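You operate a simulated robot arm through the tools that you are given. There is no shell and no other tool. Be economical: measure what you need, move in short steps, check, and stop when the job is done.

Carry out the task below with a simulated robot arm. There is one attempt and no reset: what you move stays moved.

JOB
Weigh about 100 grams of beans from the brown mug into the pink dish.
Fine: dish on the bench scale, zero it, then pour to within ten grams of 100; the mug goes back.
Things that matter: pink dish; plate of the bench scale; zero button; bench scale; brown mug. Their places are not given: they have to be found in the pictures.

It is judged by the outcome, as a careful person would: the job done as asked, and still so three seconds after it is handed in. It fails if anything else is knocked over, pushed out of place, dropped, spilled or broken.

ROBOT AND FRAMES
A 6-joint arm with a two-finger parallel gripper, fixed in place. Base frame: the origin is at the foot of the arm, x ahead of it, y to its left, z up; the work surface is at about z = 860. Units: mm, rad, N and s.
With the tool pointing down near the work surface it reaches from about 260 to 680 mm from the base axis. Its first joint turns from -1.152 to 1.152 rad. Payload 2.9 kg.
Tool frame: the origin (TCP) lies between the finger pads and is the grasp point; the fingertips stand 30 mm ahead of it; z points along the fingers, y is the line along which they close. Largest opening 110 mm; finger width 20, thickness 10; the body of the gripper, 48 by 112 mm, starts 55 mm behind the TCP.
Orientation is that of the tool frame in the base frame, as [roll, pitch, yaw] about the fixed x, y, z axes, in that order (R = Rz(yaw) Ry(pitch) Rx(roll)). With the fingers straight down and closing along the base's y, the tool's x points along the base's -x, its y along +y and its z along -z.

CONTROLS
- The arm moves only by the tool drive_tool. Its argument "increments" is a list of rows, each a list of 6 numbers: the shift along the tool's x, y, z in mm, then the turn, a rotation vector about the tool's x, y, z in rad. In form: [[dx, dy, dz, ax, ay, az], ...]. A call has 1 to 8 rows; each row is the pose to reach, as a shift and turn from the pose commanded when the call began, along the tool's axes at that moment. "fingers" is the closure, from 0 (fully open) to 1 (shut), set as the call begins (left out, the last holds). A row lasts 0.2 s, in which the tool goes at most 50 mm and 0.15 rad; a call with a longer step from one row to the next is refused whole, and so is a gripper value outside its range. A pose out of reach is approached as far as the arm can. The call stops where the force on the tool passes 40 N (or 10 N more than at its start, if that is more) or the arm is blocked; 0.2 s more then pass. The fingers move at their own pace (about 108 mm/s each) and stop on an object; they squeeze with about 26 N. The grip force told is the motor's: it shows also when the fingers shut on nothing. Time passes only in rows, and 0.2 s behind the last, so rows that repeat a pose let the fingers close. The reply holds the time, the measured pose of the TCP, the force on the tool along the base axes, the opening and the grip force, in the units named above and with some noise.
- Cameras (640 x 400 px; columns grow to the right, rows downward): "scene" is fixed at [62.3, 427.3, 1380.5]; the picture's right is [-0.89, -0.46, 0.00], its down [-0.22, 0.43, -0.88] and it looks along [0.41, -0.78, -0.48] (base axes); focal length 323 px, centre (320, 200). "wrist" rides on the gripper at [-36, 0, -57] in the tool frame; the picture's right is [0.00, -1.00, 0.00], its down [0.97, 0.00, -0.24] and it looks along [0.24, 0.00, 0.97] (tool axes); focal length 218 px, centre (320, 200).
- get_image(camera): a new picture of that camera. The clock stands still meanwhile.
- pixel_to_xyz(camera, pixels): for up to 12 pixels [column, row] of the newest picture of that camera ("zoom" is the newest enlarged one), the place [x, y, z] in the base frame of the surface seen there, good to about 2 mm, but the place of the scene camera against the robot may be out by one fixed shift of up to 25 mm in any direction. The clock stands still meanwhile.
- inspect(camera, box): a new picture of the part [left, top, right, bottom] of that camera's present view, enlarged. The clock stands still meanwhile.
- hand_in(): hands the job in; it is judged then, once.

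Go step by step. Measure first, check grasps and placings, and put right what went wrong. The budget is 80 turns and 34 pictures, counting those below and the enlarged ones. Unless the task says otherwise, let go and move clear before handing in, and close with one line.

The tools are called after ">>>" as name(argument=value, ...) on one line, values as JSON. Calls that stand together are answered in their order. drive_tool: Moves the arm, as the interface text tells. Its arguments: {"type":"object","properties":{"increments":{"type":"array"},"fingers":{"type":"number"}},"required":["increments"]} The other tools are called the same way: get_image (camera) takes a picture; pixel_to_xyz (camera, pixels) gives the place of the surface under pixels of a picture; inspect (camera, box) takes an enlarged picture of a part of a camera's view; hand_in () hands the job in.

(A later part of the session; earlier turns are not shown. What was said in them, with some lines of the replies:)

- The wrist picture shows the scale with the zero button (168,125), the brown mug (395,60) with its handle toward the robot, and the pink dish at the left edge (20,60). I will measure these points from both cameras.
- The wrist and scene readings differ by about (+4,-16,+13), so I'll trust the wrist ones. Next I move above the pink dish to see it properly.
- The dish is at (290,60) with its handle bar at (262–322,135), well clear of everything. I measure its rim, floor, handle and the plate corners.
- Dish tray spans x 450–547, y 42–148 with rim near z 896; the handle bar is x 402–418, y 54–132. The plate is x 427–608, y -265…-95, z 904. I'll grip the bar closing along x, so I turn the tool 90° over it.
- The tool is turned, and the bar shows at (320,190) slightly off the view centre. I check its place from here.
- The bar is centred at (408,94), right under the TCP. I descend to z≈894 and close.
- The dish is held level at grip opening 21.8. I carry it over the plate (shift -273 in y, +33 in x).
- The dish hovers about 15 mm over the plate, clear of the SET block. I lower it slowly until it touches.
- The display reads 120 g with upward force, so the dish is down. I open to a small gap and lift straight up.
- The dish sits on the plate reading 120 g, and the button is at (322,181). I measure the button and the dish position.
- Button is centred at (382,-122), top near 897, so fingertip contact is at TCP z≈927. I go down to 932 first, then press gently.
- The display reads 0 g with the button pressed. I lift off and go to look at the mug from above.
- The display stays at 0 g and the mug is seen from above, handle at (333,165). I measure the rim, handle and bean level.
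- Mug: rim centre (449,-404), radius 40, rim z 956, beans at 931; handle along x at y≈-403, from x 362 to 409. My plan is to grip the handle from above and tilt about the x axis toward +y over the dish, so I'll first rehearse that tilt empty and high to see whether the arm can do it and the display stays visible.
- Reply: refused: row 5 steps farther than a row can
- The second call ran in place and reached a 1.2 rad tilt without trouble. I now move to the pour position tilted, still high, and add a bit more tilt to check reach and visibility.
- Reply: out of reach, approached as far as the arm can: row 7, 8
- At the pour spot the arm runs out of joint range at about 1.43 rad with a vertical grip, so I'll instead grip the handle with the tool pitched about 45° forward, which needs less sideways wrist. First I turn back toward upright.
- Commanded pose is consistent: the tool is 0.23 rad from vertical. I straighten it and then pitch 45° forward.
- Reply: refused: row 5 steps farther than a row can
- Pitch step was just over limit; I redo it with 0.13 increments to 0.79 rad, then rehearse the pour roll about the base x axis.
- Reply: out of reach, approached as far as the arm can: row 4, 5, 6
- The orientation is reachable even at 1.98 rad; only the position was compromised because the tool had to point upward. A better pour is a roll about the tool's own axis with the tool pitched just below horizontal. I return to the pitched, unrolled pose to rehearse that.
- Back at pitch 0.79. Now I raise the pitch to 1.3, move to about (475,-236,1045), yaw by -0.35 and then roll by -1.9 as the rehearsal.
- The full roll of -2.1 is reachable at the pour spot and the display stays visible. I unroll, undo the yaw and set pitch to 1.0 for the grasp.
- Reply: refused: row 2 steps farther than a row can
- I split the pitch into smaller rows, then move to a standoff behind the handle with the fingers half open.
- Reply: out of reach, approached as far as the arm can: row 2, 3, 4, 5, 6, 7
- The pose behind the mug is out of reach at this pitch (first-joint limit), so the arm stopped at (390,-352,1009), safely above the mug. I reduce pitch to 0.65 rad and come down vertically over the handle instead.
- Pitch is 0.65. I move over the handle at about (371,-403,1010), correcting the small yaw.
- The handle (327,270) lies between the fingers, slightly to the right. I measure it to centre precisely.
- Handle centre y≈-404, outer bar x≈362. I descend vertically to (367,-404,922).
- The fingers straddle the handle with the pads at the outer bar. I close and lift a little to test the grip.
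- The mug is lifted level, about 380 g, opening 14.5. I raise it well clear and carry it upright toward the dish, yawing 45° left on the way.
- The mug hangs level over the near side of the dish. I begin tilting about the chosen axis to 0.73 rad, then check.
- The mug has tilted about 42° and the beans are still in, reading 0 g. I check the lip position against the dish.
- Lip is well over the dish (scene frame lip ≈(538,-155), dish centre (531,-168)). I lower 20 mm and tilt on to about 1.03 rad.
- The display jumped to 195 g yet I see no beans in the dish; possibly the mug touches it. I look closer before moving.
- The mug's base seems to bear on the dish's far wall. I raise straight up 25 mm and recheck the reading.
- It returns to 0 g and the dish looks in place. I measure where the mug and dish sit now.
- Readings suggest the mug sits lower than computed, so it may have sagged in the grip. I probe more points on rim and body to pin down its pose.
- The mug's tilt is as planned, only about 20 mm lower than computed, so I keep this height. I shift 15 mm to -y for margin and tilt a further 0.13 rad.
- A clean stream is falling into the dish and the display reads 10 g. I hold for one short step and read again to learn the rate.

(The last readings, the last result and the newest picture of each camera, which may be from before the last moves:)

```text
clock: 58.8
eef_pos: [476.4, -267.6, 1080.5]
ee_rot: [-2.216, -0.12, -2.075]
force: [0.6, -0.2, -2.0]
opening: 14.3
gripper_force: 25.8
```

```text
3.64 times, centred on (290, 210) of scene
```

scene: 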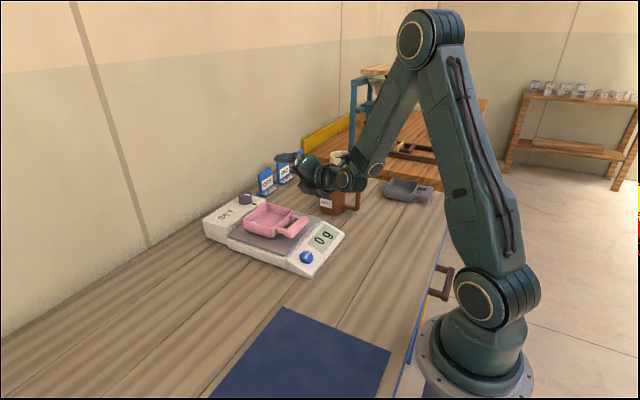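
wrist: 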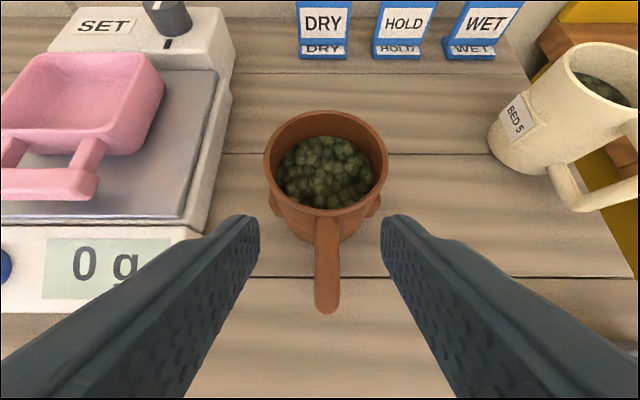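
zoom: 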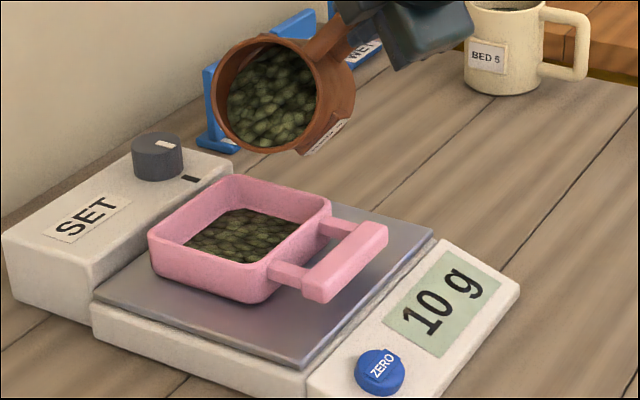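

The stream stops by itself at 10 g, so the poured amount depends on tilt. I add 0.2 rad slowly, sliding 10 mm to +y to keep the lip centred, and hold.

>>> drive_tool(increments=[[-2, 0.5, -1, 0.034, 0.025, -0.026], [-4, 1, -2, 0.069, 0.05, -0.052], [-6.5, 1.5, -3.3, 0.103, 0.075, -0.079], [-8.7, 2.1, -4.5, 0.138, 0.1, -0.105], [-8.7, 2.1, -4.5, 0.138, 0.1, -0.105], [-8.7, 2.1, -4.5, 0.138, 0.1, -0.105], [-8.7, 2.1, -4.5, 0.138, 0.1, -0.105]])

>>> inspect(camera="scene", box=[230, 155, 350, 265])

```text
clock: 60.4
eef_pos: [477.6, -257.7, 1080.6]
ee_rot: [-2.074, -0.264, -2.103]
force: [0.7, 0.6, -2.5]
opening: 14.3
gripper_force: 26.1
```

```text
3.64 times, centred on (290, 210) of scene
```

zoom: 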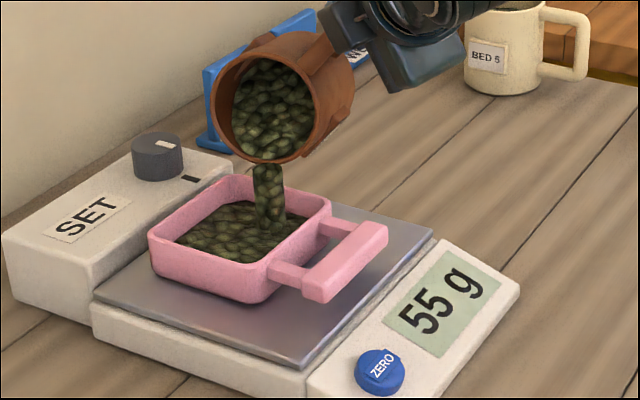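

It reads 55 g with the tail of the stream still falling, about 230 g per rad. I add 0.12 rad and hold longer.

>>> drive_tool(increments=[[0, 0, 0, 0, 0, 0], [-1.4, 0.2, -0.9, 0.028, 0.02, -0.021], [-2.8, 0.4, -1.7, 0.055, 0.04, -0.042], [-4.2, 0.6, -2.6, 0.083, 0.06, -0.063], [-4.2, 0.6, -2.6, 0.083, 0.06, -0.063], [-4.2, 0.6, -2.6, 0.083, 0.06, -0.063], [-4.2, 0.6, -2.6, 0.083, 0.06, -0.063], [-4.2, 0.6, -2.6, 0.083, 0.06, -0.063]])

>>> inspect(camera="scene", box=[230, 155, 350, 265])

```text
clock: 62.2
eef_pos: [476.8, -252.8, 1080.1]
ee_rot: [-1.98, -0.346, -2.131]
force: [-0.3, -0.5, -2.6]
opening: 14.3
gripper_force: 26.1
```

```text
3.64 times, centred on (290, 210) of scene
```

zoom: 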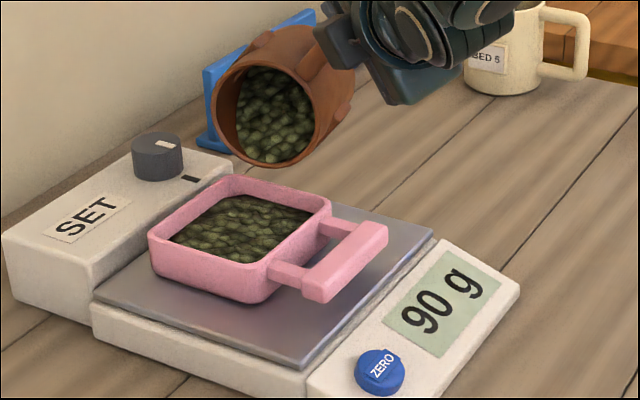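

It has settled at 90 g with no stream. I add 0.036 rad more for about 10 g.

>>> drive_tool(increments=[[0, 0, 0, 0.012, 0.009, -0.0095], [0, 0, 0, 0.025, 0.018, -0.019], [0, 0, 0, 0.025, 0.018, -0.019], [0, 0, 0, 0.025, 0.018, -0.019], [0, 0, 0, 0.025, 0.018, -0.019], [0, 0, 0, 0.025, 0.018, -0.019]])

>>> inspect(camera="scene", box=[230, 155, 350, 265])

```text
clock: 63.6
eef_pos: [474.8, -252.7, 1079.7]
ee_rot: [-1.952, -0.371, -2.141]
force: [-0.7, 0.0, -1.6]
opening: 14.5
gripper_force: 25.8
```

```text
3.64 times, centred on (290, 210) of scene
```

zoom: 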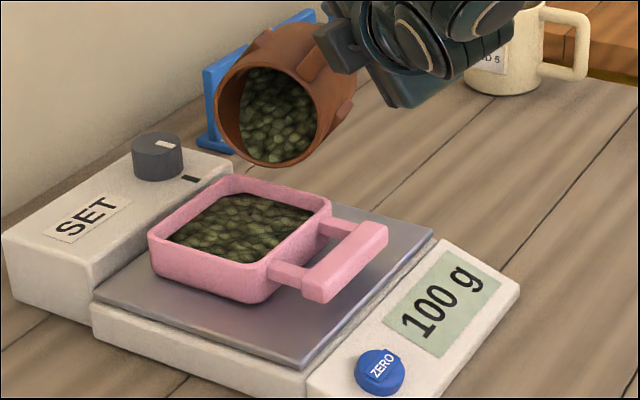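

Display reads exactly 100 g with no stream. I raise 40 mm and tilt the mug back upright.

>>> drive_tool(increments=[[7, -17, -7, -0.06, -0.044, 0.046], [14.5, -34.5, -13.9, -0.15, -0.109, 0.114], [14.5, -34.5, -13.9, -0.25, -0.181, 0.19], [14.5, -34.5, -13.9, -0.35, -0.254, 0.266], [14.5, -34.5, -13.9, -0.45, -0.3265, 0.342], [14.5, -34.5, -13.9, -0.55, -0.399, 0.418], [14.5, -34.5, -13.9, -0.65, -0.472, 0.494], [14.5, -34.5, -13.9, -0.75, -0.544, 0.57]])

>>> drive_tool(increments=[[0, 0, 0, -0.1, -0.0725, 0.076], [0, 0, 0, -0.2, -0.145, 0.152], [0, 0, 0, -0.293, -0.2126, 0.2228], [0, 0, 0, -0.293, -0.2126, 0.2228]])

```text
clock: 65.4
eef_pos: [475.4, -253.7, 1120.7]
ee_rot: [-2.745, 0.398, -2.155]
force: [0.0, 0.1, -2.4]
opening: 14.4
gripper_force: 25.7
```

```text
clock: 66.4
eef_pos: [475.6, -253.3, 1119.3]
ee_rot: [3.139, 0.651, -2.356]
force: [-0.6, 0.2, -1.4]
opening: 14.4
gripper_force: 26.2
```

The mug is upright again (pitch 0.651). I carry it back above its original place with the yaw undone.

>>> drive_tool(increments=[[21.7, -3.6, -9.6, 0.059, 0, 0.078], [43.4, -7.2, -19.2, 0.119, 0, 0.156], [65, -10.9, -28.8, 0.178, 0, 0.234], [86.8, -14.5, -38.4, 0.237, 0, 0.312], [108.4, -18.1, -47.9, 0.297, 0, 0.39], [130, -21.7, -57.5, 0.356, 0, 0.469], [151.8, -25.4, -67.1, 0.416, 0, 0.547], [173.5, -29, -76.7, 0.475, 0, 0.625]])

>>> get_image(camera="scene")

```text
clock: 68.2
eef_pos: [365.6, -402.1, 1075.3]
ee_rot: [-3.141, 0.652, 3.141]
force: [-0.4, 0.3, -2.4]
opening: 14.3
gripper_force: 26.3
```

```text
1 pictures are left
```

scene: 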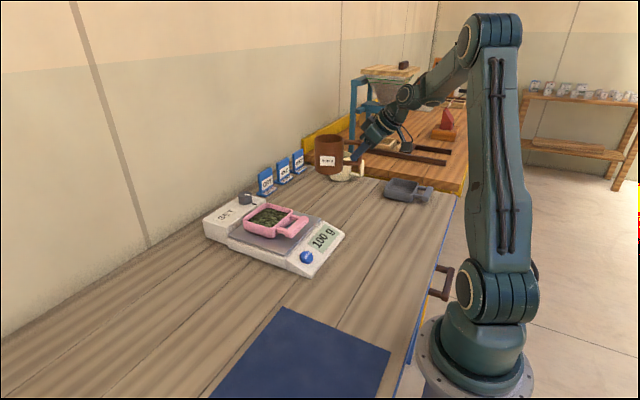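

The display still reads 100 g and the mug hangs upright above its place. I measure its bottom and rim to know how far to lower it.

>>> pixel_to_xyz(camera="scene", pixels=[[328, 173], [328, 170], [328, 141], [318, 150], [340, 150], [326, 160]])

```text
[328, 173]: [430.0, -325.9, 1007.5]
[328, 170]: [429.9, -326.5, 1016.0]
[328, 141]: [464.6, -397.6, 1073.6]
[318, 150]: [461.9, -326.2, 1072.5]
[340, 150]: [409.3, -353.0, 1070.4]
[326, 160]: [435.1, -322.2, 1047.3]
```

The mug's height is right, but these points put its centre some 35 mm toward +y, as if it had twisted about the handle bar while tilted. I use the last picture from the wrist to measure its real pose before setting it down.

>>> get_image(camera="wrist")

```text
0 pictures are left
```

wrist: 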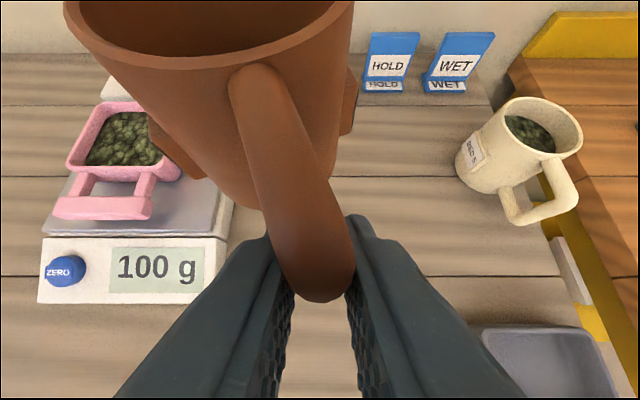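

Indeed the mug is twisted to the left in the grip; handle runs from (258,90) to (320,285). I measure rim and handle points.

>>> pixel_to_xyz(camera="wrist", pixels=[[68, 15], [100, 45], [150, 63], [200, 68], [250, 60], [300, 40], [340, 12], [320, 280], [258, 90], [290, 190], [320, 240], [275, 140]])

```text
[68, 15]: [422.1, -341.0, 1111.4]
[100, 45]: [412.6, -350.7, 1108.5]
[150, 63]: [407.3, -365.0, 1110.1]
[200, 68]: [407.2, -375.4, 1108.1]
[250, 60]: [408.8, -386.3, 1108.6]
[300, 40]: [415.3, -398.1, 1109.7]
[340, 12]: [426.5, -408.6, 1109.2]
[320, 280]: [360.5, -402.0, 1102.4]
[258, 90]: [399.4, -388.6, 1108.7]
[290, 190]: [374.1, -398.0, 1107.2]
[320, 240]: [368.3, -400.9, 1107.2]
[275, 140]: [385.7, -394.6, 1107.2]
```

Mug centre is (446,-373), twisted 0.35 rad, and hangs 34 mm rim-above-TCP. I turn the tool -0.35 rad about the vertical so the mug lines up with its old spot (447.5,-404), then lower most of the way.

>>> drive_tool(increments=[[1, -0.6, -0.7, 0.071, 0, 0.093], [2, -1.2, -1.5, 0.141, 0, 0.186], [2.9, -1.7, -2.2, 0.212, 0, 0.279], [2.9, -1.7, -2.2, 0.212, 0, 0.279]])

>>> drive_tool(increments=[[15, 0, 20, 0, 0, 0], [30, 0, 39.5, 0, 0, 0], [45, 0, 59, 0, 0, 0], [60, 0, 79, 0, 0, 0], [75, 0, 98.7, 0, 0, 0], [84.7, 0, 111.4, 0, 0, 0], [84.7, 0, 111.4, 0, 0, 0]])

```text
clock: 69.2
eef_pos: [362.1, -405.0, 1074.8]
ee_rot: [3.141, 0.65, 2.791]
force: [-0.5, -0.6, -2.9]
opening: 14.7
gripper_force: 26.4
```

```text
clock: 70.8
eef_pos: [365.2, -405.2, 934.5]
ee_rot: [3.141, 0.651, 2.793]
force: [-0.6, 0.9, -2.0]
opening: 14.8
gripper_force: 25.3
```

At z 934.5, about 12 mm to go. I lower in fine steps and watch the vertical force.

>>> drive_tool(increments=[[2.4, 0, 3.2, 0, 0, 0], [4.8, 0, 6.4, 0, 0, 0], [6, 0, 8, 0, 0, 0], [6, 0, 8, 0, 0, 0]])

>>> drive_tool(increments=[[0.6, 0, 0.8, 0, 0, 0], [1.2, 0, 1.6, 0, 0, 0], [1.2, 0, 1.6, 0, 0, 0]])

```text
clock: 71.8
eef_pos: [362.7, -405.2, 925.8]
ee_rot: [3.14, 0.651, 2.791]
force: [0.6, -0.9, -2.8]
opening: 14.6
gripper_force: 25.9
```

```text
clock: 72.6
eef_pos: [363.8, -404.9, 923.6]
ee_rot: [-3.141, 0.652, 2.794]
force: [0.3, 0.5, -3.0]
opening: 14.5
gripper_force: 26.2
```

Still carrying the weight (-3 N), so no contact yet; I continue a millimetre at a time.

>>> drive_tool(increments=[[0.6, 0, 0.8, 0, 0, 0], [0.6, 0, 0.8, 0, 0, 0]])

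>>> drive_tool(increments=[[0.6, 0, 0.8, 0, 0, 0], [0.6, 0, 0.8, 0, 0, 0]])

>>> drive_tool(increments=[[0.6, 0, 0.8, 0, 0, 0], [0.6, 0, 0.8, 0, 0, 0]])

```text
clock: 73.2
eef_pos: [362.8, -404.8, 921.6]
ee_rot: [3.141, 0.651, 2.793]
force: [0.0, -0.1, -2.1]
opening: 14.3
gripper_force: 26.2
```

```text
clock: 73.8
eef_pos: [363.3, -405.5, 921.4]
ee_rot: [3.141, 0.651, 2.792]
force: [0.4, 1.2, -1.4]
opening: 14.6
gripper_force: 26.5
```

```text
clock: 74.4
eef_pos: [364.5, -405.5, 921.6]
ee_rot: [3.141, 0.652, 2.794]
force: [-2.7, -0.7, 3.9]
opening: 14.3
gripper_force: 26.7
```

Force swung to +3.9 N: the mug is on the bench. I open the fingers and rise straight up.

>>> drive_tool(increments=[[0, 0, 0, 0, 0, 0], [0, 0, 0, 0, 0, 0], [0, 0, 0, 0, 0, 0]], fingers=0.4)

>>> drive_tool(increments=[[-6, 0, -8, 0, 0, 0], [-18, 0, -24, 0, 0, 0], [-36, 0, -48, 0, 0, 0], [-60, 0, -80, 0, 0, 0], [-84, 0, -111, 0, 0, 0]])

>>> drive_tool(increments=[[-15, 0, -20, 0, 0, 0], [-30, 0, -40, 0, 0, 0]])

```text
clock: 75.2
eef_pos: [362.1, -405.7, 921.1]
ee_rot: [-3.141, 0.651, 2.793]
force: [-0.1, 0.5, -0.2]
opening: 66.1
gripper_force: 0.0
```

```text
clock: 76.4
eef_pos: [361.9, -406.2, 1060.1]
ee_rot: [3.141, 0.65, 2.792]
force: [0.2, -0.4, -0.5]
opening: 66.0
gripper_force: 0.0
```

```text
clock: 77.0
eef_pos: [364.3, -404.5, 1110.7]
ee_rot: [3.141, 0.651, 2.794]
force: [-0.7, 0.7, 0.5]
opening: 66.2
gripper_force: 0.1
```

The fingers opened to 66 mm and rose without force, so the mug stayed on the bench; the last picture showed 100 g in the dish. The arm is clear, so I hand in.

>>> hand_in()

```text
The job is handed in.
```

The pink dish is on the scale with 100 g of beans showing after zeroing. The brown mug went back at its original spot, though I had no pictures left to check that placement. While I tilted the mug, its base briefly pressed on the dish; I lifted off and the scale returned to 0 g before any beans were poured.
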